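You operate a simulated robot arm through the tools that you are given. There is no shell and no other tool. Be economical: measure what you need, move in short steps, check, and stop when the job is done.

The job below is to be done with a simulated robot arm. You get a single attempt, and the scene is never put back.

JOB
File the slide named on the island's file card in its box.
Fine: close and latch the box again.

The check looks at the end state, three seconds after you hand in, the way a careful person would. Anything else that was tipped, shoved, dropped, spilled or broken makes it a failure.

ROBOT AND FRAMES
A 7-joint arm with a fingered hand on a trunk, on a base that drives. Base frame: it is fixed to the floor where the robot stands at the start and does not move with it; the origin is under the middle of the robot, x ahead of it, y to its left, z up. Readings come in mm, degrees, newtons and seconds.
With the tool pointing down near the work surface it reaches from about 360 to 700 mm from the robot's upright axis, wherever it stands. Its first joint turns from -69.0 to 172.0 degrees. Places, roughly: left green box [500, 100, 900]; left orange latch [500, 0, 1000]; lid of the left green box [500, 100, 1000]; right green box [500, -300, 900]; right orange latch [500, -400, 1000]. Payload 3.2 kg.
Tool frame: the origin (TCP) lies between the finger pads and is the grasp point; the fingertips stand 26 mm ahead of it; z points along the fingers, y is the line along which they close. Largest opening 88 mm; the body of the gripper starts 30 mm behind the TCP. The gripper is a hand of 5 fingers: y runs from the thumb to the fingers, the wrist lies at [-16, -108, -172] in the tool frame, and closing takes about 1.5 s.
Orientation is that of the tool frame in the base frame, as [roll, pitch, yaw] about the fixed x, y, z axes, in that order (R = Rz(yaw) Ry(pitch) Rx(roll)). With the fingers straight down and the wrist toward the robot, the tool's x, y and z point along [0, 1, 0], [1, 0, 0] and [0, 0, -1] of the base frame.

CONTROLS
- The arm moves only by the tool play_rows. Its argument "targets" is a list of rows, each a list of 6 numbers: the shift along the base's x, y, z in mm, then the turn, a rotation vector about the base's x, y, z in rad. In form: [[x, y, z, rx, ry, rz], ...]. A call has 1 to 12 rows; each row shifts and turns the commanded pose from where the row before left it. "claw" is the opening, from 0 (shut) to 1 (fully open), set as the call begins (left out, the last holds). A row lasts 0.2 s, in which the tool goes at most 50 mm and 8.6 degrees; a call with a longer step from one row to the next is refused whole, and so is a gripper value outside its range. A pose out of reach is approached as far as the arm can. The call stops where the force on the tool passes 40 N (or 10 N more than at its start, if that is more) or the arm is blocked; 0.2 s more then pass. Each finger travels about 72 mm/s and halts on what it meets, pressing with about 30 N; the grip force reading is that of the motor and also rises with nothing between the fingers. The clock runs only during rows and for 0.2 s after the last one: add rows that do not move to give the fingers time. The reply holds the time, the measured pose of the TCP, the force on the tool along the base axes, the opening and the grip force, in the units named above and with some noise, with the torque about the TCP (base axes, N m) and any sound that the robot's microphone picked up, and new pictures: "pictures" is both (left out), scene, wrist or none.
- Cameras (640 x 400 px; columns grow to the right, rows downward): "scene" is now at [127.6, -32.3, 1456.1]; the picture's right is [-0.39, -0.92, -0.00], its down [-0.44, 0.18, -0.88] and it looks along [0.81, -0.34, -0.47] (base axes); focal length 214 px, centre (320, 200). "wrist" rides on the gripper at [67, -97, -117] in the tool frame; the picture's right is [-0.71, 0.33, -0.62], its down [-0.65, -0.65, 0.39] and it looks along [-0.28, 0.68, 0.68] (tool axes); focal length 234 px, centre (320, 200). There is no depth. A picture from a camera that has moved, and an enlarged one, comes with that camera's place and axes in the base frame and with its lens. The place of the scene camera against the robot may be out by one fixed shift of up to 12 mm in any direction.
- raise_lower(by): slides the trunk up (or, below 0, down) by that many mm; the arm and the scene camera ride with it, the base frame stays. It gives what a move gives, with no picture.
- steer(legs): drives the robot by 1 to 6 legs, each [ahead, left, turn to the left] in mm, mm and degrees, along the robot's own axes; the way and the turn of a leg run together, so that a leg with both is an arc; at most 1500 mm and 180 degrees a leg. The arm and the cameras ride along, it lands a little off, and it stops where it bumps. It gives what a move gives, and a new picture of the scene camera.
- finger_targets(index, middle, ring, little, thumb_bend, thumb_turn): sets how far each is bent, from 0 (flat) to 1 (curled in); at 0.3 the hand is open as for a grip, at 0.7 the pads meet at the TCP. One left out holds its place. A second passes; each finger stops where it meets its share of the squeeze, and holds until it gets a number again. A gripper value or a shape takes the hand back. It gives what a move gives, with no picture; readings hold the bend of each and the force on index, middle, ring, little, thumb and palm. thumb_turn goes from beside the hand (0) to across from the fingers (1), as for a grip.
- grasp_type(shape): the hand has 5 fingers and takes this shape, open, in about a second: jaw (thumb against the fingers, like two jaws); tri (thumb and two fingers); tip (a fingertip pinch); poke (one finger out to press); point (the index stretched); flat (the hand flat); cup (the hand cupped); fist (a fist). The gripper value then closes the fingers along that shape, each until it touches; the sizes above hold for jaw. It gives what a move gives, with no picture.
- turn_head(pan, tilt): turns the head with the scene camera to pan (to the left, within 86 degrees either way) and tilt (down, from -29 to 69), counted from straight ahead of the robot. It gives what a move gives, and a new picture of the scene camera.
- close_up(camera, box): a new picture of the part [left, top, right, bottom] of that camera's present view, enlarged. It takes no simulated time.
- finish_job(): hands the job in; it is judged then, once.

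Work in short steps. Places have to be worked out from the pictures, the camera data and where the tool is seen: move nearer, look again, correct. Check each grasp and each placing, and mend what went wrong. You have 120 turns and 260 pictures in all, those below and enlarged ones among them. Open the gripper and draw the arm clear of the work before you hand the job in, unless the task says otherwise; then end with one line.

The tools are called after "Emit:" by a JSON object that holds its "fn" and its "kwargs". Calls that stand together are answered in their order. play_rows: Moves the arm, as the interface text tells. Its arguments: {"type":"object","properties":{"targets":{"type":"array","items":{"type":"array","items":{"type":"number"}}},"claw":{"type":"number"},"pictures":{"type":"string","enum":["both","scene","wrist","none"]}},"required":["targets"]} The other tools are called the same way: raise_lower (by) slides the trunk up or down; grasp_type (shape) gives the hand a shape; finger_targets (index, middle, ring, little, thumb_bend, thumb_turn) moves the fingers one by one; steer (legs) drives the base; turn_head (pan, tilt) turns the head that bears the scene camera; close_up (camera, box) takes an enlarged picture of a part of a camera's view; finish_job () hands the job in.

At the start:

```text
clock: 0.0
position: [376.5, -111.3, 1343.7]
ee_rot: [-180.0, 0.1, 90.0]
contact_force: [0.5, -0.3, 0.9]
wrist_torque: [-0.01, -0.02, 0.0]
opening: 87.8
gripper_force: 0.1
shape: jaw
bend: [0.3, 0.3, 0.3, 0.3, 0.3, 0.97]
finger forces: [0.0, 0.1, 0.1, 0.0, 0.0, 0.1]
trunk travel left (down, up): [-750.0, 90.0]
robot x, y, heading: [-5.0, 0.9, -0.0]
head pan, tilt: [-22.9, 28.2]
```

scene: 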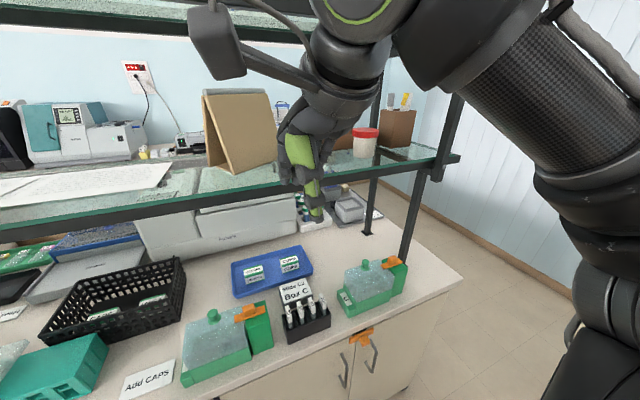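
wrist: 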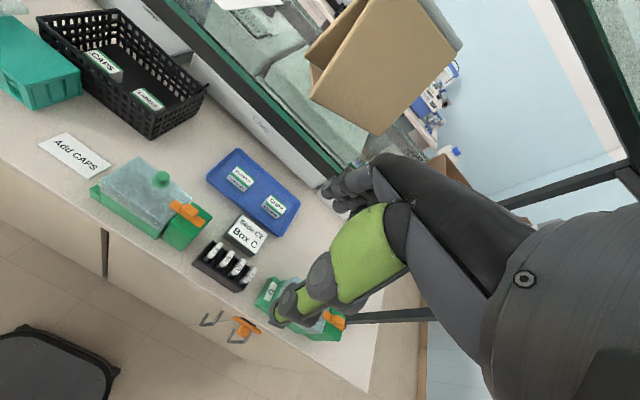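

The scene shows a card near the slide rack and two green boxes. I'll zoom in to read the labels.

Emit:
{"fn": "close_up", "kwargs": {"camera": "scene", "box": [220, 230, 420, 355]}}

Emit:
{"fn": "close_up", "kwargs": {"camera": "scene", "box": [0, 270, 280, 400]}}

Emit:
{"fn": "close_up", "kwargs": {"camera": "wrist", "box": [190, 140, 350, 340]}}

```text
3.20 times, centred on (320, 292) of scene
camera zoom: at [127.6, -32.3, 1456.1], right [-0.39, -0.92, 0.0], down [-0.44, 0.18, -0.88], along [0.81, -0.34, -0.47], focal length 686 px, centre (320, -96)
```

zoom: 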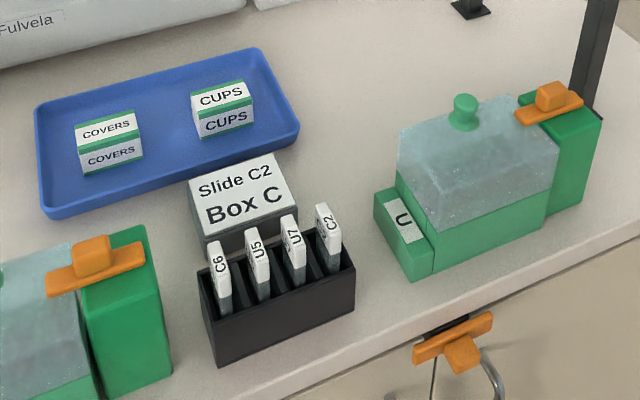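

```text
2.29 times, centred on (140, 335) of scene
camera zoom: at [127.6, -32.3, 1456.1], right [-0.39, -0.92, 0.0], down [-0.44, 0.18, -0.88], along [0.81, -0.34, -0.47], focal length 490 px, centre (731, -109)
```

zoom: 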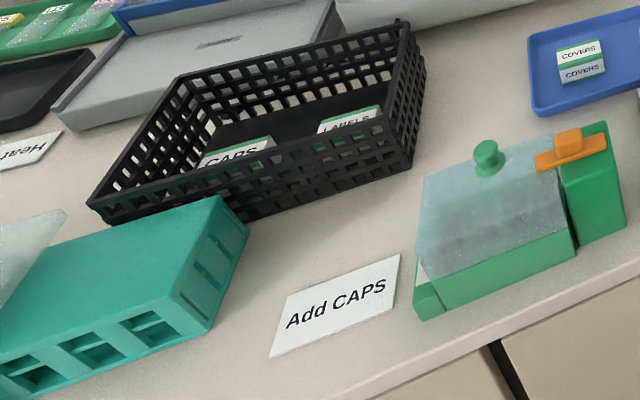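

```text
2.00 times, centred on (270, 240) of wrist
camera zoom: at [280.2, -44.2, 1459.8], right [0.33, -0.71, 0.62], down [-0.65, -0.65, -0.39], along [0.68, -0.28, -0.68], focal length 468 px, centre (420, 120)
```

zoom: 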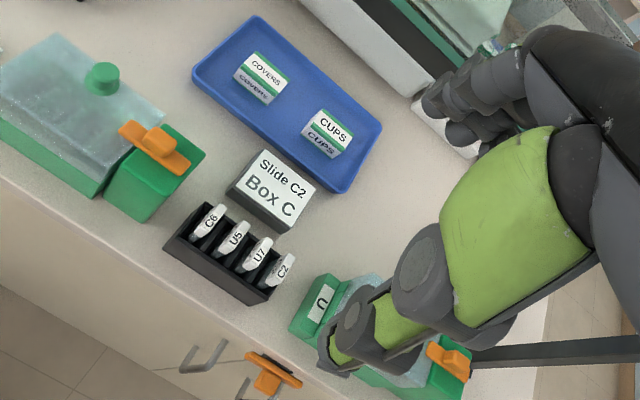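

This bench's card says "Slide C2 / Box C", but the job mentions "the island's" card, so I look around the room to see whether this bench is the island.

Emit:
{"fn": "turn_head", "kwargs": {"pan": 80, "tilt": 20}}

Emit:
{"fn": "turn_head", "kwargs": {"pan": -86, "tilt": 20}}

Emit:
{"fn": "turn_head", "kwargs": {"pan": 15, "tilt": 35}}

```text
clock: 1.8
position: [376.9, -110.4, 1342.9]
ee_rot: [180.0, 0.0, 90.0]
contact_force: [0.3, -0.1, 0.3]
wrist_torque: [0.01, -0.04, 0.01]
opening: 87.7
gripper_force: 0.0
shape: jaw
bend: [0.3, 0.3, 0.3, 0.3, 0.3, 0.97]
finger forces: [0.0, 0.0, 0.0, 0.0, 0.0, 0.1]
trunk travel left (down, up): [-750.0, 90.0]
robot x, y, heading: [-3.2, 6.4, 0.1]
head pan, tilt: [80.0, 20.0]
camera scene: at [60.0, 94.9, 1469.3], right [0.98, -0.17, 0.0], down [-0.06, -0.34, -0.94], along [0.16, 0.93, -0.34], focal length 214 px, centre (320, 200)
```

scene: 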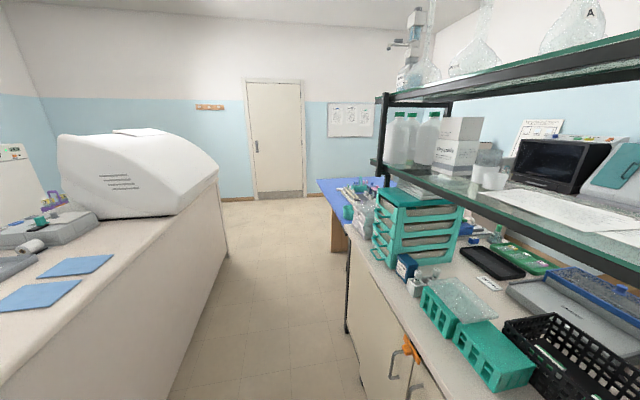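

```text
clock: 4.3
position: [376.4, -112.0, 1342.0]
ee_rot: [-179.9, -0.1, 90.0]
contact_force: [0.2, -0.3, -0.2]
wrist_torque: [-0.01, 0.03, 0.01]
opening: 87.7
gripper_force: 0.1
shape: jaw
bend: [0.3, 0.3, 0.3, 0.3, 0.3, 0.97]
finger forces: [0.1, 0.1, 0.1, 0.0, 0.0, 0.0]
trunk travel left (down, up): [-750.0, 90.0]
robot x, y, heading: [-0.7, -1.7, 0.2]
head pan, tilt: [-85.9, 20.0]
camera scene: at [50.4, -89.7, 1469.3], right [-1.0, -0.07, 0.0], down [-0.02, 0.34, -0.94], along [0.07, -0.94, -0.34], focal length 214 px, centre (320, 200)
```

scene: 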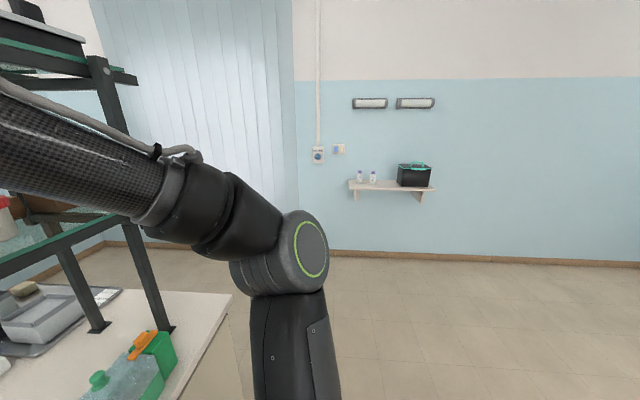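

```text
clock: 6.1
position: [376.3, -111.1, 1342.5]
ee_rot: [180.0, -0.1, 90.0]
contact_force: [0.0, 0.5, 0.6]
wrist_torque: [0.0, -0.04, 0.0]
opening: 87.8
gripper_force: 0.2
shape: jaw
bend: [0.3, 0.3, 0.3, 0.3, 0.3, 0.97]
finger forces: [0.0, 0.1, 0.0, 0.0, 0.0, 0.0]
trunk travel left (down, up): [-750.0, 90.0]
robot x, y, heading: [0.7, 0.3, 0.2]
head pan, tilt: [15.0, 35.0]
camera scene: at [128.8, 25.9, 1445.5], right [0.26, -0.97, 0.0], down [-0.55, -0.15, -0.82], along [0.79, 0.21, -0.57], focal length 214 px, centre (320, 200)
```

scene: 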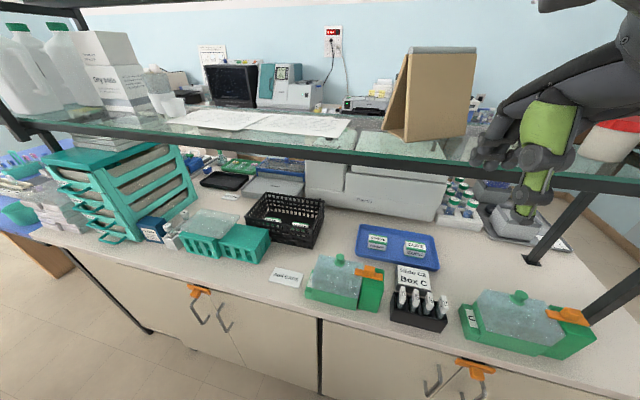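

There is another bench behind left. I turn the base in place to see whether it carries another file card.

Emit:
{"fn": "steer", "kwargs": {"legs": [[0, 0, 60]]}}

Emit:
{"fn": "turn_head", "kwargs": {"pan": 86, "tilt": 25}}

```text
clock: 9.2
position: [283.5, 271.4, 1341.8]
ee_rot: [180.0, -0.1, 150.1]
contact_force: [-0.1, -0.4, -0.1]
wrist_torque: [0.0, -0.01, -0.01]
opening: 87.9
gripper_force: 0.0
shape: jaw
bend: [0.3, 0.3, 0.3, 0.3, 0.3, 0.97]
finger forces: [0.1, 0.0, 0.0, 0.0, 0.1, 0.0]
trunk travel left (down, up): [-750.0, 90.0]
robot x, y, heading: [-0.7, 2.8, 60.2]
head pan, tilt: [15.0, 35.0]
camera scene: at [41.2, 131.8, 1445.5], right [0.97, -0.26, 0.0], down [-0.15, -0.55, -0.82], along [0.21, 0.79, -0.57], focal length 214 px, centre (320, 200)
```

scene: 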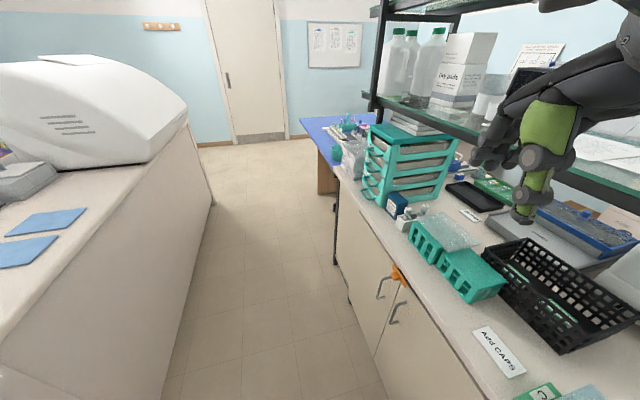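

```text
clock: 10.6
position: [283.6, 271.4, 1342.0]
ee_rot: [180.0, 0.0, 150.2]
contact_force: [0.3, -0.3, -0.7]
wrist_torque: [0.01, 0.03, 0.0]
opening: 87.8
gripper_force: 0.0
shape: jaw
bend: [0.3, 0.3, 0.3, 0.3, 0.3, 0.97]
finger forces: [0.1, 0.1, 0.1, 0.1, 0.0, 0.0]
trunk travel left (down, up): [-750.0, 90.0]
robot x, y, heading: [-2.6, -1.1, 60.5]
head pan, tilt: [85.9, 25.0]
camera scene: at [-57.7, 98.1, 1461.2], right [0.56, 0.83, 0.0], down [0.35, -0.24, -0.91], along [-0.75, 0.51, -0.42], focal length 214 px, centre (320, 200)
```

scene: 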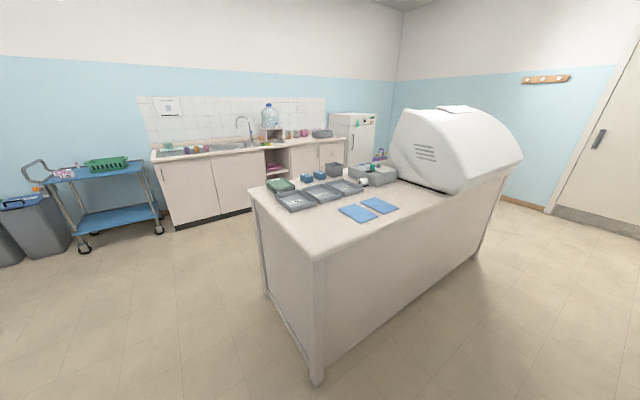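

The other bench has no file card, so this one (C2 → Box C) applies. I turn back and look closely at the left box.

Emit:
{"fn": "steer", "kwargs": {"legs": [[0, 0, -60.4]]}}

Emit:
{"fn": "turn_head", "kwargs": {"pan": 0, "tilt": 50}}

Emit:
{"fn": "close_up", "kwargs": {"camera": "scene", "box": [200, 100, 440, 250]}}

```text
clock: 13.7
position: [375.0, -112.8, 1341.6]
ee_rot: [-180.0, 0.0, 89.8]
contact_force: [-1.2, -0.9, -0.1]
wrist_torque: [0.01, -0.01, -0.01]
opening: 87.8
gripper_force: 0.1
shape: jaw
bend: [0.3, 0.3, 0.3, 0.3, 0.3, 0.97]
finger forces: [0.0, 0.1, 0.0, 0.0, 0.0, 0.1]
trunk travel left (down, up): [-750.0, 90.0]
robot x, y, heading: [1.9, 0.6, -0.1]
head pan, tilt: [85.9, 25.0]
camera scene: at [50.6, 94.9, 1461.2], right [1.0, -0.07, 0.0], down [-0.03, -0.42, -0.91], along [0.07, 0.9, -0.42], focal length 214 px, centre (320, 200)
```

scene: 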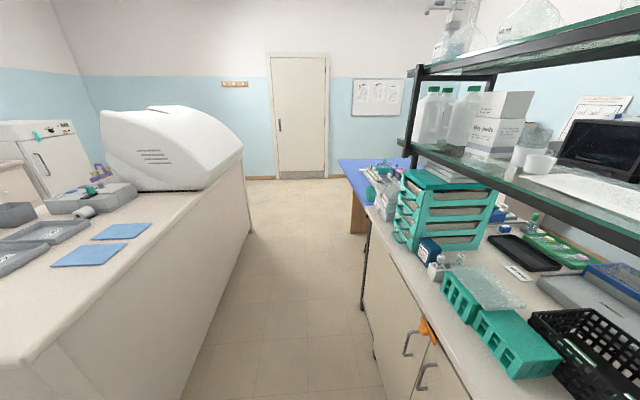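

```text
clock: 15.2
position: [376.5, -112.2, 1342.3]
ee_rot: [-180.0, 0.0, 89.8]
contact_force: [0.9, 0.8, -0.2]
wrist_torque: [0.01, 0.02, 0.0]
opening: 87.9
gripper_force: 0.0
shape: jaw
bend: [0.3, 0.3, 0.3, 0.3, 0.3, 0.97]
finger forces: [0.0, 0.0, 0.0, 0.0, 0.0, 0.0]
trunk travel left (down, up): [-750.0, 90.0]
robot x, y, heading: [0.2, 1.1, -0.4]
head pan, tilt: [0.0, 50.0]
camera scene: at [120.8, 2.8, 1423.8], right [0.0, -1.0, 0.0], down [-0.77, 0.0, -0.64], along [0.64, 0.0, -0.77], focal length 214 px, centre (320, 200)
```

scene: 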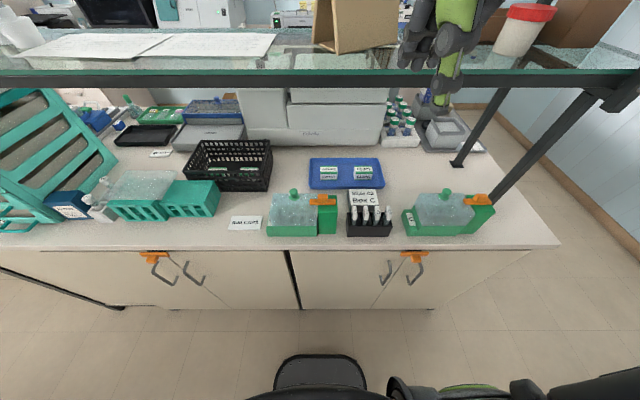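

```text
2.67 times, centred on (320, 175) of scene
camera zoom: at [120.8, 2.8, 1423.8], right [0.0, -1.0, 0.0], down [-0.77, 0.0, -0.64], along [0.64, 0.0, -0.77], focal length 572 px, centre (320, 267)
```

zoom: 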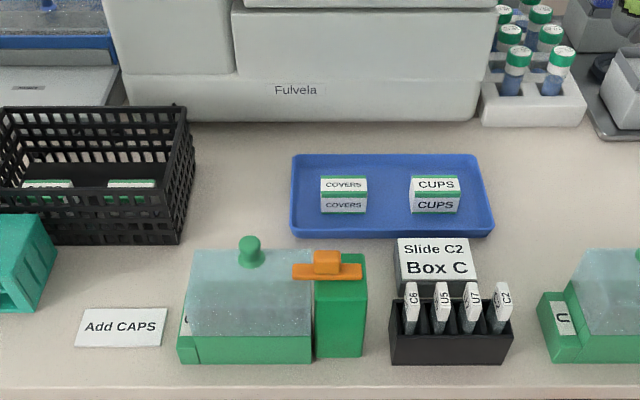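

No tools needed behind the shelf (front edge ~x 620). I lower the trunk to bring hand and cameras nearer, with the hand staying in front of the bench items.

Emit:
{"fn": "raise_lower", "kwargs": {"by": -180}}

Emit:
{"fn": "play_rows", "kwargs": {"targets": [[0, 40, 0, 0, 0, 0], [0, 40, 0, 0, 0, 0], [0, 40, 0, 0, 0, 0], [0, 40, 0, 0, 0, 0], [0, 0, 0, 0, 0, 0]]}}

```text
clock: 17.2
position: [376.4, -112.6, 1162.2]
ee_rot: [180.0, -0.1, 89.9]
contact_force: [0.1, -1.3, 0.2]
wrist_torque: [-0.01, -0.02, 0.03]
opening: 87.7
gripper_force: 0.0
shape: jaw
bend: [0.3, 0.3, 0.3, 0.3, 0.3, 0.97]
finger forces: [0.0, 0.0, 0.0, 0.0, 0.1, 0.0]
trunk travel left (down, up): [-570.0, 270.0]
robot x, y, heading: [-1.1, 0.4, -0.2]
head pan, tilt: [0.0, 50.0]
```

```text
clock: 18.4
position: [376.8, 47.5, 1162.3]
ee_rot: [-180.0, -0.2, 89.8]
contact_force: [-0.1, 0.0, 0.8]
wrist_torque: [0.01, -0.01, -0.01]
opening: 87.5
gripper_force: 0.1
shape: jaw
bend: [0.3, 0.3, 0.3, 0.3, 0.3, 0.97]
finger forces: [0.0, 0.0, 0.2, 0.0, 0.0, 0.0]
trunk travel left (down, up): [-570.0, 270.0]
robot x, y, heading: [1.6, 1.3, -0.1]
head pan, tilt: [0.0, 50.0]
camera scene: at [120.8, 1.8, 1243.7], right [0.0, -1.0, 0.0], down [-0.77, 0.0, -0.64], along [0.64, 0.0, -0.77], focal length 214 px, centre (320, 200)
camera wrist: at [280.1, 114.3, 1279.8], right [0.33, -0.71, 0.62], down [-0.66, -0.65, -0.39], along [0.68, -0.28, -0.68], focal length 234 px, centre (320, 200)
```

scene: 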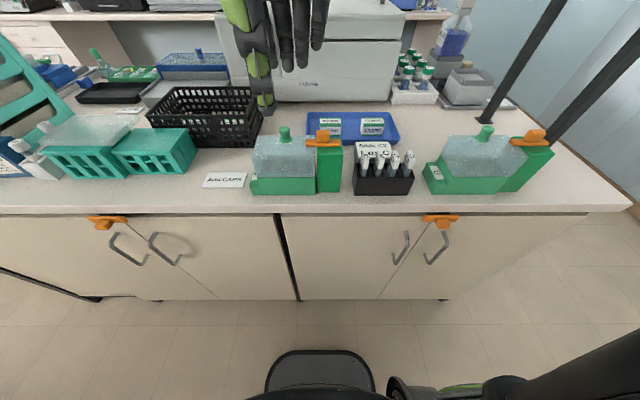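
wrist: 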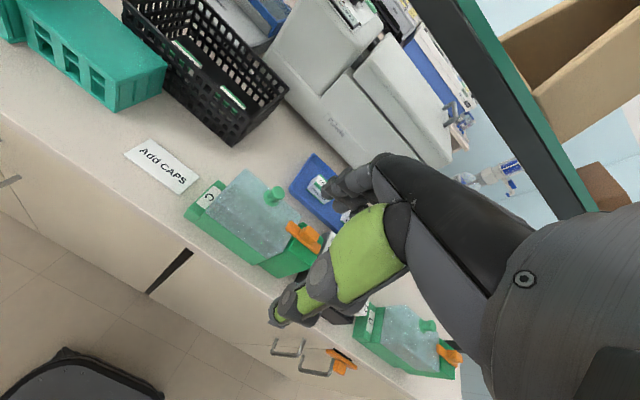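

The left box is labelled C. I zoom in on it from both cameras to learn the lid and latch geometry.

Emit:
{"fn": "close_up", "kwargs": {"camera": "wrist", "box": [170, 150, 350, 290]}}

Emit:
{"fn": "close_up", "kwargs": {"camera": "scene", "box": [240, 100, 430, 210]}}

```text
2.86 times, centred on (260, 220) of wrist
camera zoom: at [280.1, 114.3, 1279.8], right [0.33, -0.71, 0.62], down [-0.66, -0.65, -0.39], along [0.68, -0.28, -0.68], focal length 669 px, centre (491, 143)
```

zoom: 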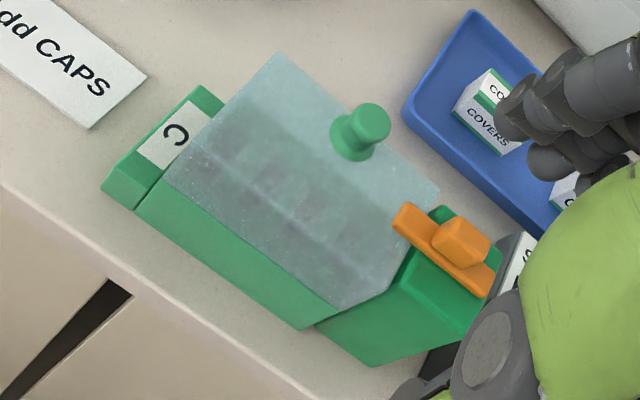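

```text
3.37 times, centred on (335, 155) of scene
camera zoom: at [120.8, 1.8, 1243.7], right [0.0, -1.0, 0.0], down [-0.77, 0.0, -0.64], along [0.64, 0.0, -0.77], focal length 722 px, centre (270, 352)
```

zoom: 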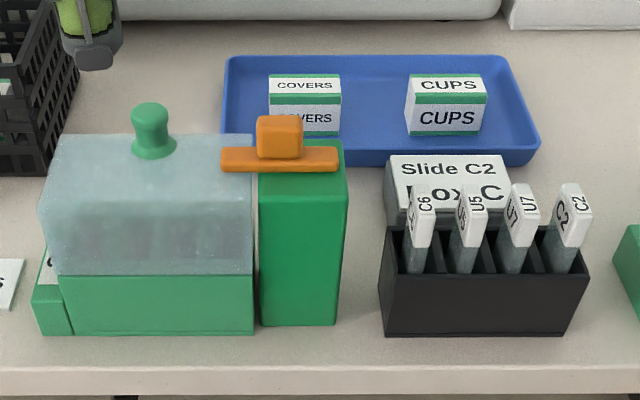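

The knob is near (497,71,1013) and the latch block near (476,-3,1015). I move the hand nearer to look at the latch mechanism and lid unobstructed.

Emit:
{"fn": "play_rows", "kwargs": {"targets": [[10, -33, -15, 0, 0, 0], [10, -33, -15, 0, 0, 0], [10, -32, -15, 0, 0, 0], [10, -32, -15, 0, 0, 0], [0, 0, 0, 0, 0, 0]], "pictures": "none"}}

Emit:
{"fn": "close_up", "kwargs": {"camera": "wrist", "box": [80, 60, 340, 260]}}

Emit:
{"fn": "close_up", "kwargs": {"camera": "scene", "box": [250, 110, 350, 200]}}

```text
clock: 19.6
position: [417.5, -81.4, 1101.0]
ee_rot: [180.0, 0.0, 89.8]
contact_force: [-0.1, 0.3, 0.8]
wrist_torque: [0.01, 0.03, 0.02]
opening: 87.9
gripper_force: 0.0
shape: jaw
bend: [0.3, 0.3, 0.3, 0.3, 0.3, 0.97]
finger forces: [0.1, 0.0, 0.0, 0.1, 0.0, 0.0]
trunk travel left (down, up): [-570.0, 270.0]
robot x, y, heading: [1.1, 2.8, -0.2]
head pan, tilt: [0.0, 50.0]
```

```text
2.00 times, centred on (210, 160) of wrist
camera zoom: at [320.4, -14.1, 1219.3], right [0.33, -0.71, 0.62], down [-0.66, -0.65, -0.39], along [0.68, -0.28, -0.68], focal length 468 px, centre (540, 280)
```

zoom: 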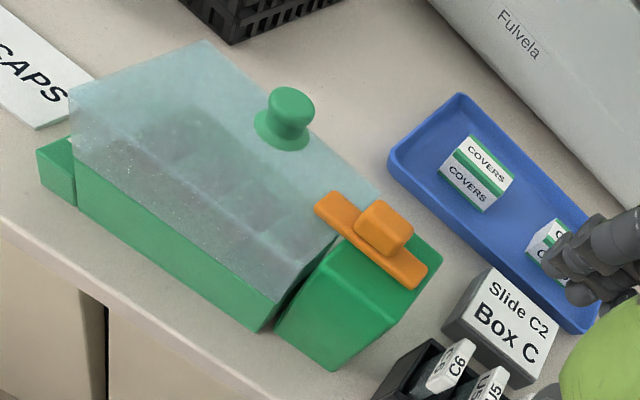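

```text
4.44 times, centred on (300, 155) of scene
camera zoom: at [120.6, 3.5, 1243.8], right [0.0, -1.0, 0.0], down [-0.77, 0.0, -0.64], along [0.64, 0.0, -0.77], focal length 953 px, centre (409, 400)
```

zoom: 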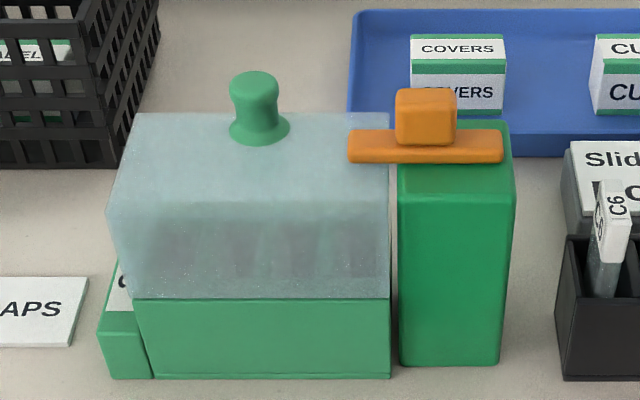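

Box geometry is clearer: lid top around z≈985, latch bar (65 mm along y) with a grip block centred at about (477,-3). I take the fingertip-pinch shape and view it before approaching the latch.

Emit:
{"fn": "grasp_type", "kwargs": {"shape": "tip"}}

Emit:
{"fn": "play_rows", "kwargs": {"targets": [[0, 0, 0, 0, 0, 0]]}}

```text
clock: 20.6
position: [416.3, -82.2, 1102.5]
ee_rot: [-180.0, 0.0, 89.8]
contact_force: [0.3, -0.6, -0.1]
wrist_torque: [0.01, -0.03, -0.02]
opening: 88.0
gripper_force: 0.1
shape: tip
bend: [0.3, 0.98, 0.99, 0.99, 0.3, 0.97]
finger forces: [0.0, 0.0, 0.0, 0.0, 0.1, 0.1]
trunk travel left (down, up): [-570.0, 270.0]
robot x, y, heading: [2.0, -1.1, -0.3]
head pan, tilt: [0.0, 50.0]
```

```text
clock: 20.9
position: [417.3, -81.9, 1101.4]
ee_rot: [180.0, 0.0, 89.8]
contact_force: [0.4, -0.2, -0.5]
wrist_torque: [0.02, 0.01, -0.03]
opening: 88.0
gripper_force: 0.0
shape: tip
bend: [0.3, 0.98, 0.99, 0.99, 0.3, 0.97]
finger forces: [0.0, 0.1, 0.1, 0.0, 0.0, 0.1]
trunk travel left (down, up): [-570.0, 270.0]
robot x, y, heading: [1.1, -2.5, -0.2]
head pan, tilt: [0.0, 50.0]
camera scene: at [120.8, 2.8, 1243.7], right [0.0, -1.0, 0.0], down [-0.77, 0.0, -0.64], along [0.64, 0.0, -0.77], focal length 214 px, centre (320, 200)
camera wrist: at [320.5, -14.6, 1219.5], right [0.33, -0.71, 0.62], down [-0.66, -0.65, -0.39], along [0.68, -0.28, -0.68], focal length 234 px, centre (320, 200)
```

scene: 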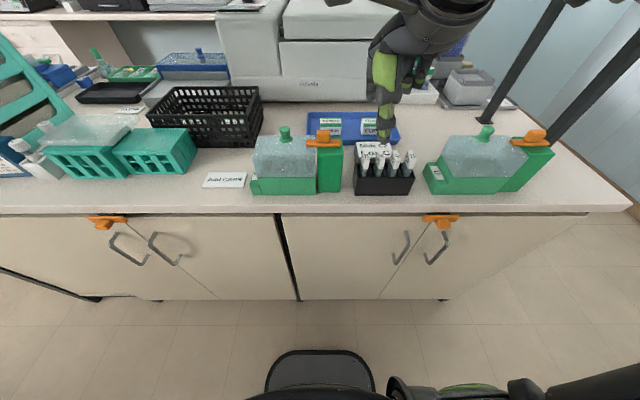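
wrist: 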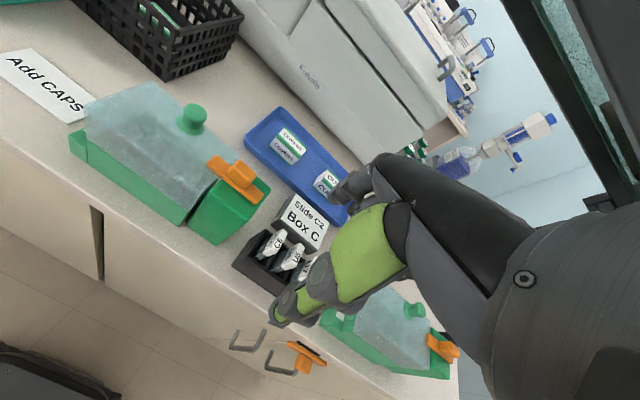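

Now I move over the latch block, keeping the tips above it (TCP z 1050).

Emit:
{"fn": "play_rows", "kwargs": {"targets": [[15, 20, 0, 0, 0, 0], [15, 20, 0, 0, 0, 0], [15, 20, -10, 0, 0, 0], [15, 19, -20, 0, 0, 0], [0, 0, -21, 0, 0, 0], [0, 0, 0, 0, 0, 0]]}}

Emit:
{"fn": "close_up", "kwargs": {"camera": "wrist", "box": [180, 120, 420, 340]}}

Emit:
{"fn": "close_up", "kwargs": {"camera": "scene", "box": [250, 80, 390, 200]}}

```text
clock: 22.4
position: [476.7, -3.4, 1051.2]
ee_rot: [-179.9, 0.0, 89.8]
contact_force: [-0.1, -0.4, -0.1]
wrist_torque: [-0.02, 0.0, 0.0]
opening: 87.8
gripper_force: 0.1
shape: tip
bend: [0.3, 0.98, 0.99, 0.99, 0.3, 0.97]
finger forces: [0.0, 0.0, 0.1, 0.0, 0.1, 0.0]
trunk travel left (down, up): [-570.0, 270.0]
robot x, y, heading: [-0.5, -1.8, -0.1]
head pan, tilt: [0.0, 50.0]
camera scene: at [120.8, 3.2, 1243.7], right [0.0, -1.0, 0.0], down [-0.77, 0.0, -0.64], along [0.64, 0.0, -0.77], focal length 214 px, centre (320, 200)
camera wrist: at [380.2, 64.0, 1168.9], right [0.33, -0.71, 0.62], down [-0.66, -0.65, -0.39], along [0.68, -0.28, -0.68], focal length 234 px, centre (320, 200)
```

scene: 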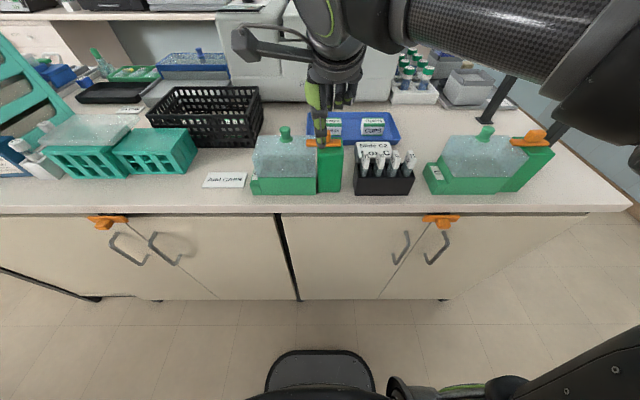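
wrist: 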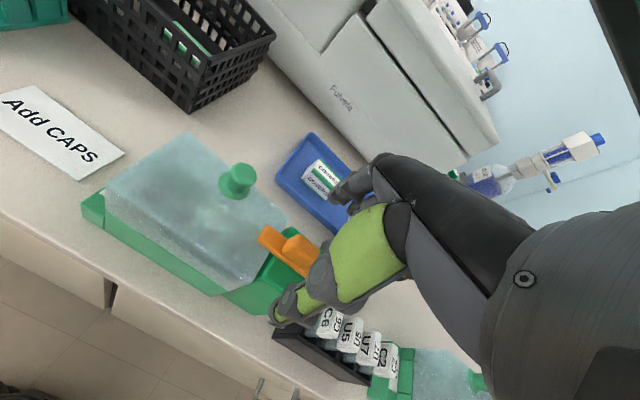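

```text
1.82 times, centred on (300, 230) of wrist
camera zoom: at [380.2, 64.0, 1168.9], right [0.33, -0.71, 0.62], down [-0.66, -0.65, -0.39], along [0.68, -0.28, -0.68], focal length 426 px, centre (356, 146)
```

zoom: 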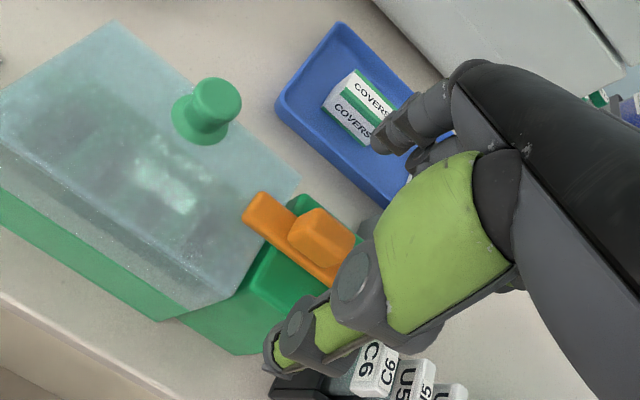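

```text
3.33 times, centred on (320, 140) of scene
camera zoom: at [120.8, 3.2, 1243.7], right [0.0, -1.0, 0.0], down [-0.77, 0.0, -0.64], along [0.64, 0.0, -0.77], focal length 715 px, centre (320, 400)
```

zoom: 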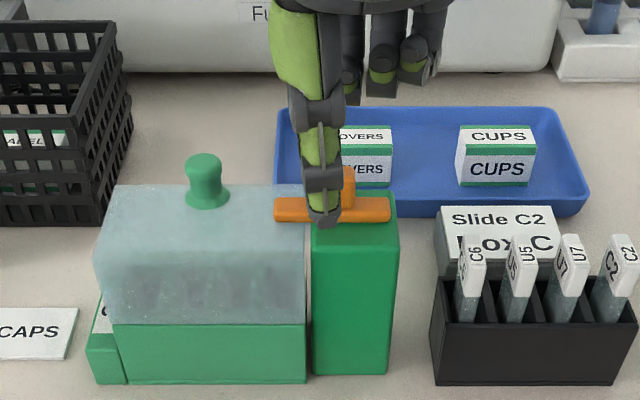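

Triangulation from two wrist views puts the block top centre at (479,-3,1021). I descend to TCP z≈1020 and close gently on the block.

Emit:
{"fn": "play_rows", "kwargs": {"targets": [[2, 0, -11, 0, 0, 0], [0, 0, -10, 0, 0, 0], [0, 0, -10, 0, 0, 0], [0, 0, 0, 0, 0, 0]], "pictures": "none"}}

Emit:
{"fn": "play_rows", "kwargs": {"targets": [[0, 0, 0, 0, 0, 0], [0, 0, 0, 0, 0, 0], [0, 0, 0, 0, 0, 0], [0, 0, 0, 0, 0, 0], [0, 0, 0, 0, 0, 0], [0, 0, 0, 0, 0, 0]], "claw": 0.15}}

Emit:
{"fn": "close_up", "kwargs": {"camera": "wrist", "box": [180, 120, 420, 340]}}

Emit:
{"fn": "close_up", "kwargs": {"camera": "scene", "box": [250, 80, 390, 200]}}

```text
clock: 23.4
position: [478.9, -2.4, 1020.9]
ee_rot: [180.0, 0.0, 89.8]
contact_force: [1.3, -0.4, -0.7]
wrist_torque: [-0.02, -0.02, 0.03]
opening: 87.9
gripper_force: 0.1
shape: tip
bend: [0.3, 0.98, 0.99, 0.99, 0.3, 0.97]
finger forces: [0.0, 0.0, 0.0, 0.1, 0.0, 0.1]
trunk travel left (down, up): [-570.0, 270.0]
robot x, y, heading: [4.7, 0.6, -0.2]
head pan, tilt: [0.0, 50.0]
```

```text
clock: 24.8
position: [477.9, -3.8, 1019.7]
ee_rot: [179.9, 0.0, 89.8]
contact_force: [1.5, 0.4, -1.2]
wrist_torque: [-0.02, -0.02, -0.01]
opening: 14.3
gripper_force: 0.1
shape: tip
bend: [0.63, 0.98, 0.99, 0.99, 0.52, 1.0]
finger forces: [1.0, 0.1, 0.1, 0.1, 0.1, 0.1]
trunk travel left (down, up): [-570.0, 270.0]
robot x, y, heading: [2.3, 0.4, -0.1]
head pan, tilt: [0.0, 50.0]
camera scene: at [121.1, 2.8, 1243.7], right [0.0, -1.0, 0.0], down [-0.77, 0.0, -0.64], along [0.64, 0.0, -0.77], focal length 214 px, centre (320, 200)
camera wrist: at [382.4, 63.8, 1137.9], right [0.33, -0.71, 0.62], down [-0.66, -0.65, -0.39], along [0.68, -0.28, -0.68], focal length 234 px, centre (320, 200)
```

scene: 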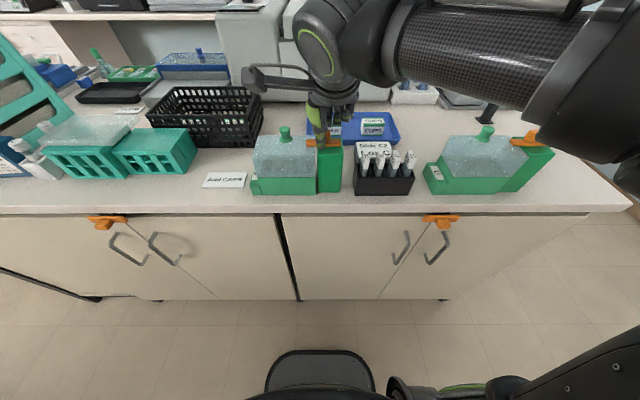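
wrist: 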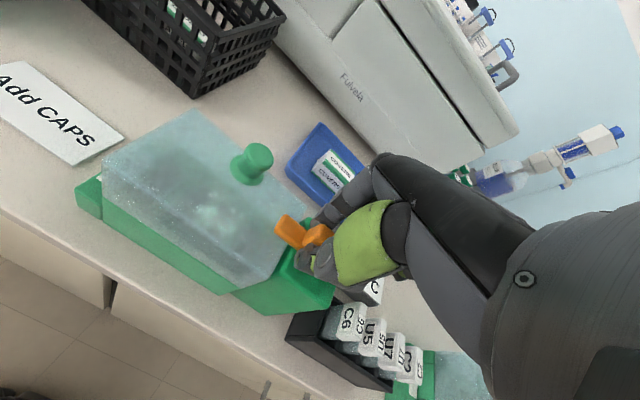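

```text
1.82 times, centred on (300, 230) of wrist
camera zoom: at [382.4, 63.8, 1137.9], right [0.33, -0.71, 0.62], down [-0.66, -0.65, -0.39], along [0.68, -0.28, -0.68], focal length 426 px, centre (356, 146)
```

zoom: 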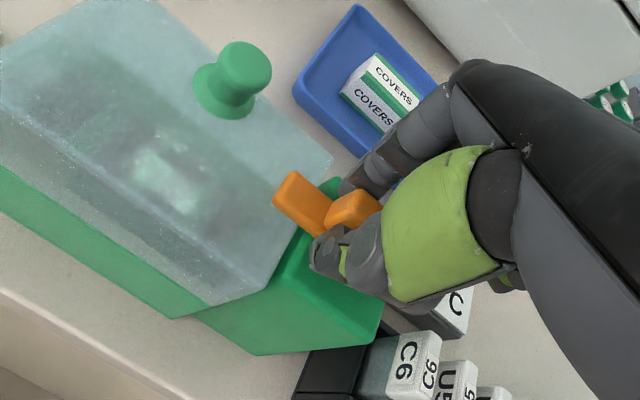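

```text
3.33 times, centred on (320, 140) of scene
camera zoom: at [121.1, 2.8, 1243.7], right [0.0, -1.0, 0.0], down [-0.77, 0.0, -0.64], along [0.64, 0.0, -0.77], focal length 715 px, centre (320, 400)
```

zoom: 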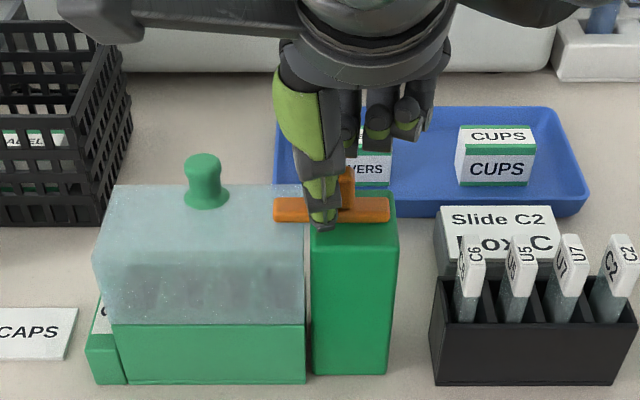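

Index touches the block; thumb nearly. I close further to grip firmly.

Emit:
{"fn": "play_rows", "kwargs": {"targets": [[0, -2, 0, 0, 0, 0], [0, 0, 0, 0, 0, 0], [0, 0, 0, 0, 0, 0], [0, 0, 0, 0, 0, 0]], "claw": 0, "pictures": "none"}}

Emit:
{"fn": "close_up", "kwargs": {"camera": "wrist", "box": [180, 120, 420, 340]}}

```text
clock: 25.8
position: [478.7, -3.7, 1019.8]
ee_rot: [-179.9, 0.0, 89.8]
contact_force: [-1.4, 4.0, -2.4]
wrist_torque: [0.05, 0.06, -0.06]
opening: 9.6
gripper_force: 29.8
shape: tip
bend: [0.64, 1.0, 1.0, 1.0, 0.57, 1.0]
finger forces: [26.9, 0.1, 0.0, 0.1, 28.6, 0.0]
trunk travel left (down, up): [-570.0, 270.0]
robot x, y, heading: [-1.7, 1.3, -0.3]
head pan, tilt: [0.0, 50.0]
```

```text
1.82 times, centred on (300, 230) of wrist
camera zoom: at [382.1, 63.0, 1137.7], right [0.33, -0.71, 0.62], down [-0.66, -0.65, -0.39], along [0.68, -0.28, -0.68], focal length 426 px, centre (356, 146)
```

zoom: 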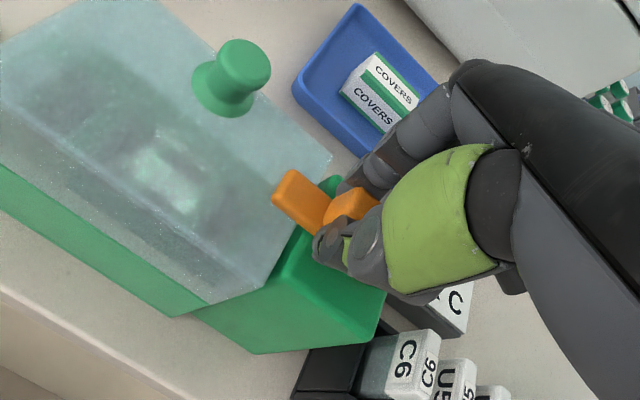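

Firm grip (27 N each side). I try a small +16° turn about vertical and check torque and view.

Emit:
{"fn": "play_rows", "kwargs": {"targets": [[0, 0, 0, 0, 0, 0.07], [0, 0, 0, 0, 0, 0.1], [0, 0, 0, 0, 0, 0.1], [0, 0, 0, 0, 0, 0]], "pictures": "scene"}}

Emit:
{"fn": "close_up", "kwargs": {"camera": "scene", "box": [250, 80, 390, 200]}}

Emit:
{"fn": "close_up", "kwargs": {"camera": "wrist", "box": [180, 120, 420, 340]}}

```text
clock: 26.8
position: [478.7, -7.2, 1019.4]
ee_rot: [179.9, 0.1, 105.3]
contact_force: [0.4, -0.9, -1.9]
wrist_torque: [-0.03, 0.08, -0.19]
opening: 10.4
gripper_force: 30.8
shape: tip
bend: [0.64, 1.0, 1.0, 1.0, 0.58, 0.98]
finger forces: [30.6, 0.0, 0.0, 0.1, 30.0, 0.1]
trunk travel left (down, up): [-570.0, 270.0]
robot x, y, heading: [-0.3, 0.0, -0.3]
head pan, tilt: [0.0, 50.0]
camera scene: at [121.3, 2.3, 1243.7], right [0.0, -1.0, 0.0], down [-0.77, 0.0, -0.64], along [0.64, 0.0, -0.77], focal length 214 px, centre (320, 200)
```

scene: 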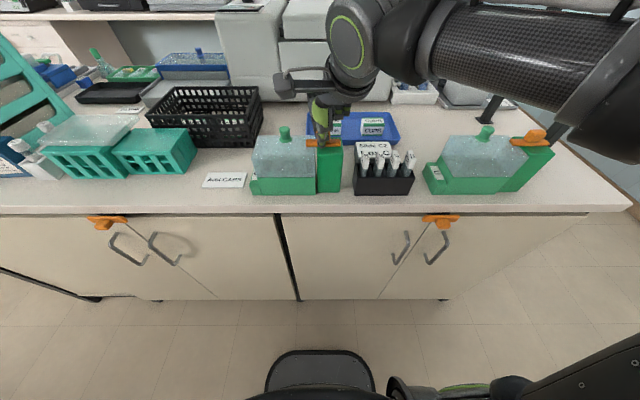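

```text
3.33 times, centred on (320, 140) of scene
camera zoom: at [121.3, 2.3, 1243.7], right [0.0, -1.0, 0.0], down [-0.77, 0.0, -0.64], along [0.64, 0.0, -0.77], focal length 715 px, centre (320, 400)
```

zoom: 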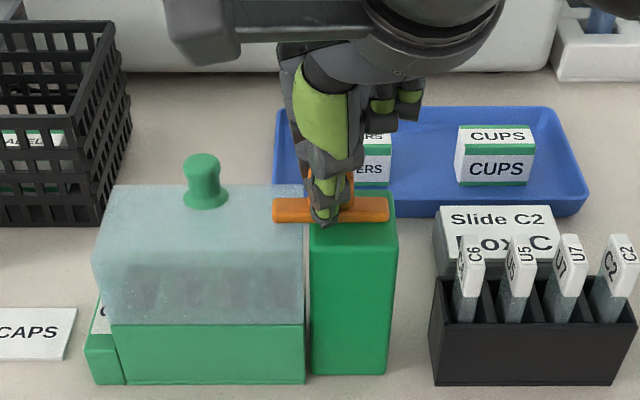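

```text
1.82 times, centred on (300, 230) of wrist
camera zoom: at [368.5, 32.8, 1137.8], right [0.51, -0.59, 0.62], down [-0.46, -0.8, -0.39], along [0.73, -0.09, -0.68], focal length 426 px, centre (356, 146)
```

zoom: 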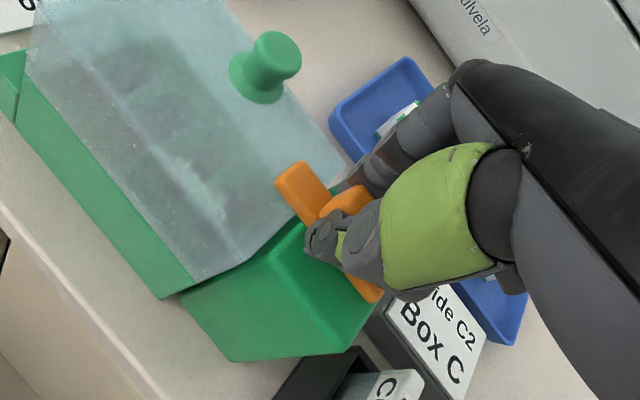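

The bar did not turn with +15° (torque 0.19 N·m, fingers just pivoted). I turn back and try the other direction.

Emit:
{"fn": "play_rows", "kwargs": {"targets": [[0, 1, 0, 0, 0, -0.13], [0, 1, 0, 0, 0, -0.13], [0, 0, 0, 0, 0, -0.13], [0, 0, 0, 0, 0, -0.13], [0, 0, 0, 0, 0, 0]], "pictures": "none"}}

Emit:
{"fn": "close_up", "kwargs": {"camera": "scene", "box": [250, 80, 390, 200]}}

Emit:
{"fn": "close_up", "kwargs": {"camera": "wrist", "box": [180, 120, 420, 340]}}

```text
clock: 27.9
position: [478.8, -2.2, 1019.8]
ee_rot: [-179.9, 0.1, 75.5]
contact_force: [-0.9, 1.9, -4.5]
wrist_torque: [0.06, -0.03, 0.01]
opening: 9.0
gripper_force: 29.9
shape: tip
bend: [0.65, 1.0, 1.0, 1.0, 0.57, 1.0]
finger forces: [28.0, 0.0, 0.0, 0.1, 28.6, 0.1]
trunk travel left (down, up): [-570.0, 270.0]
robot x, y, heading: [-1.3, -2.7, -0.3]
head pan, tilt: [0.0, 50.0]
```

```text
3.33 times, centred on (320, 140) of scene
camera zoom: at [121.3, 3.5, 1243.7], right [0.0, -1.0, 0.0], down [-0.77, 0.0, -0.64], along [0.64, 0.0, -0.77], focal length 715 px, centre (320, 400)
```

zoom: 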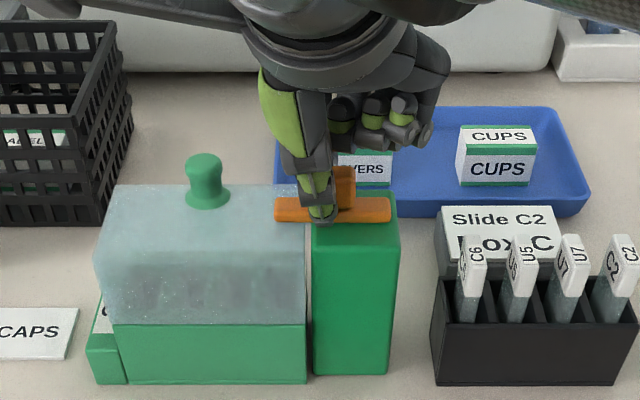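

```text
1.82 times, centred on (300, 230) of wrist
camera zoom: at [401.8, 86.9, 1137.7], right [0.14, -0.77, 0.62], down [-0.8, -0.46, -0.39], along [0.59, -0.44, -0.68], focal length 426 px, centre (356, 146)
```

zoom: 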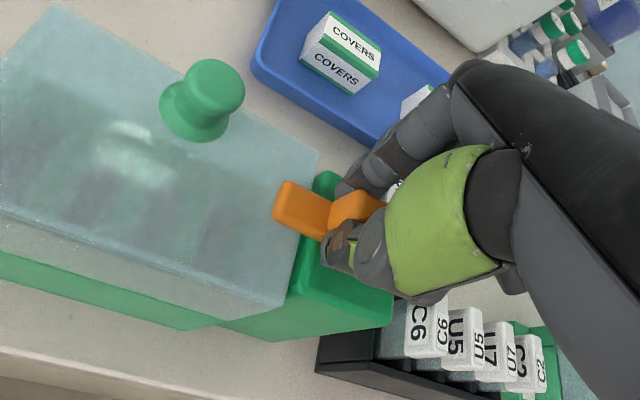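

No rotation either way, so likely a sliding bolt. I square the hand again and pull the block in −y (off the lid).

Emit:
{"fn": "play_rows", "kwargs": {"targets": [[0, 0, 0, 0, 0, 0.13], [0, 0, 0, 0, 0, 0.12], [0, -3, 0, 0, 0, 0], [0, -4, 0, 0, 0, 0], [0, -4, 0, 0, 0, 0], [0, -4, 0, 0, 0, 0], [0, -4, 0, 0, 0, 0], [0, 0, 0, 0, 0, 0]], "pictures": "none"}}

Emit:
{"fn": "close_up", "kwargs": {"camera": "scene", "box": [250, 80, 390, 200]}}

Emit:
{"fn": "close_up", "kwargs": {"camera": "wrist", "box": [180, 120, 420, 340]}}

```text
clock: 29.8
position: [479.0, -13.4, 1020.4]
ee_rot: [180.0, 0.1, 90.0]
contact_force: [4.1, 29.0, -1.8]
wrist_torque: [0.4, 0.0, -0.01]
opening: 9.1
gripper_force: 30.1
shape: tip
bend: [0.65, 1.0, 1.0, 1.0, 0.81, 0.92]
finger forces: [25.7, 0.1, 0.0, 0.0, 33.0, 0.0]
trunk travel left (down, up): [-570.0, 270.0]
robot x, y, heading: [-2.6, 0.4, -0.1]
head pan, tilt: [0.0, 50.0]
```

```text
3.33 times, centred on (320, 140) of scene
camera zoom: at [122.3, 11.2, 1243.6], right [0.0, -1.0, 0.01], down [-0.77, 0.0, -0.64], along [0.64, -0.01, -0.77], focal length 715 px, centre (320, 400)
```

zoom: 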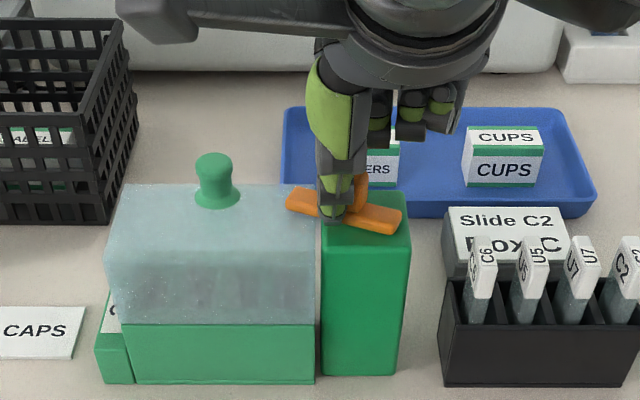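

```text
1.82 times, centred on (300, 230) of wrist
camera zoom: at [382.2, 53.7, 1137.7], right [0.33, -0.71, 0.63], down [-0.65, -0.65, -0.39], along [0.68, -0.28, -0.68], focal length 426 px, centre (356, 146)
```

zoom: 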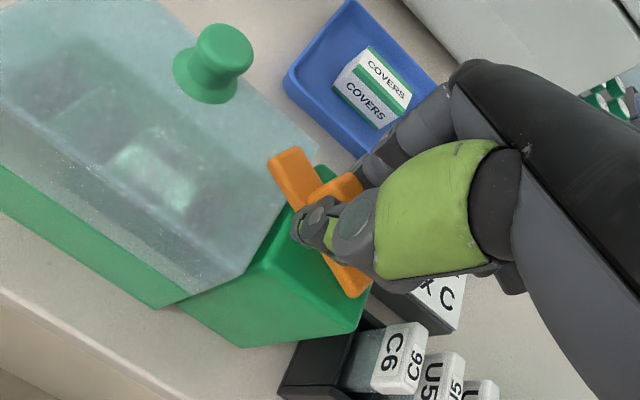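

The bar actually turned about 12° (left end going back), so it is a swivel whose block slips in a pinch. I release, rise, and look; then I will push the bar's left end backwards with closed fingertips.

Emit:
{"fn": "play_rows", "kwargs": {"targets": [[0, 0, 0, 0, 0, 0], [0, 0, 0, 0, 0, 0], [0, 0, 0, 0, 0, 0], [0, 0, 15, 0, 0, 0], [0, 0, 25, 0, 0, 0], [-20, 0, 20, 0, 0, 0], [-40, 0, 0, 0, 0, 0], [-20, 0, 0, 0, 0, 0]], "claw": 0.7, "pictures": "none"}}

Emit:
{"fn": "play_rows", "kwargs": {"targets": [[0, 0, 0, 0, 0, 0], [0, 0, 0, 0, 0, 0], [0, 0, 0, 0, 0, 0], [0, 0, 0, 0, 0, 0], [0, 0, 0, 0, 0, 0], [0, 0, 0, 0, 0, 0]], "claw": 0}}

Emit:
{"fn": "close_up", "kwargs": {"camera": "scene", "box": [250, 80, 390, 200]}}

Emit:
{"fn": "close_up", "kwargs": {"camera": "wrist", "box": [200, 100, 440, 320]}}

```text
clock: 31.6
position: [397.8, -22.5, 1082.2]
ee_rot: [180.0, 0.0, 89.8]
contact_force: [-0.4, 0.3, 0.8]
wrist_torque: [-0.01, 0.0, -0.01]
opening: 61.2
gripper_force: 0.0
shape: tip
bend: [0.41, 0.98, 0.99, 0.99, 0.08, 0.99]
finger forces: [0.1, 0.0, 0.0, 0.0, 0.1, 0.0]
trunk travel left (down, up): [-570.0, 270.0]
robot x, y, heading: [0.7, -0.0, -0.3]
head pan, tilt: [0.0, 50.0]
```

```text
clock: 33.0
position: [399.0, -22.0, 1080.8]
ee_rot: [179.9, 0.0, 89.8]
contact_force: [0.4, 0.2, 0.0]
wrist_torque: [0.0, -0.01, 0.01]
opening: 0.0
gripper_force: 29.7
shape: tip
bend: [0.72, 1.0, 1.0, 1.0, 0.85, 1.0]
finger forces: [0.1, 0.0, 0.1, 0.1, 0.1, 0.1]
trunk travel left (down, up): [-570.0, 270.0]
robot x, y, heading: [4.4, 0.8, 0.0]
head pan, tilt: [0.0, 50.0]
camera scene: at [120.8, 2.8, 1243.7], right [0.0, -1.0, 0.0], down [-0.77, 0.0, -0.64], along [0.64, 0.0, -0.77], focal length 214 px, centre (320, 200)
camera wrist: at [301.9, 45.1, 1198.3], right [0.33, -0.71, 0.62], down [-0.66, -0.65, -0.39], along [0.68, -0.28, -0.68], focal length 234 px, centre (320, 200)
```

scene: 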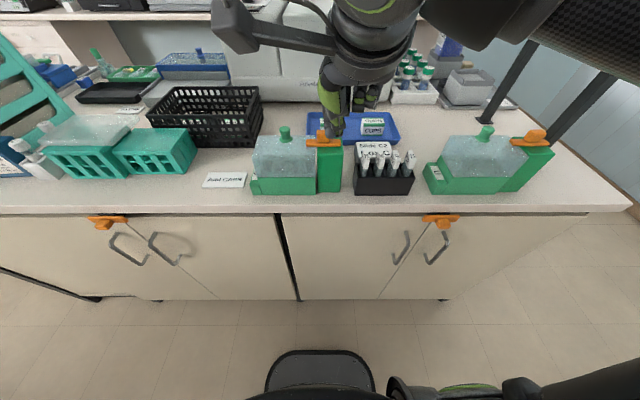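
wrist: 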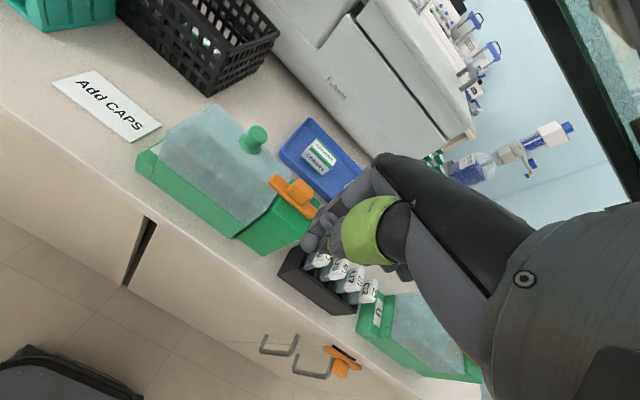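

```text
3.33 times, centred on (320, 140) of scene
camera zoom: at [120.8, 2.8, 1243.7], right [0.0, -1.0, 0.0], down [-0.77, 0.0, -0.64], along [0.64, 0.0, -0.77], focal length 715 px, centre (320, 400)
```

zoom: 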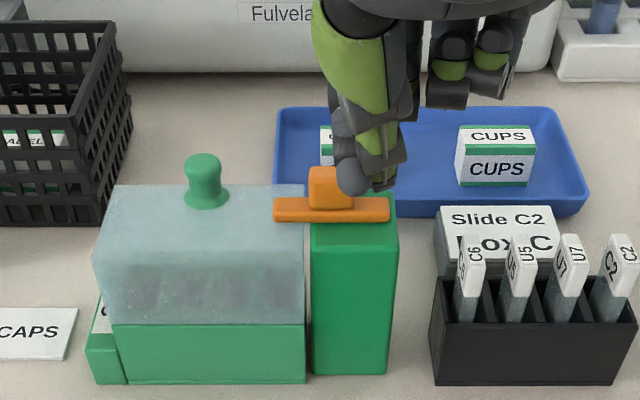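

```text
1.82 times, centred on (320, 210) of wrist
camera zoom: at [301.9, 45.1, 1198.3], right [0.33, -0.71, 0.62], down [-0.66, -0.65, -0.39], along [0.68, -0.28, -0.68], focal length 426 px, centre (320, 182)
```

zoom: 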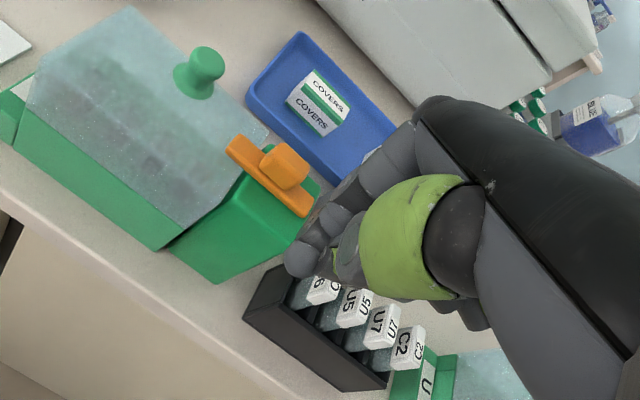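

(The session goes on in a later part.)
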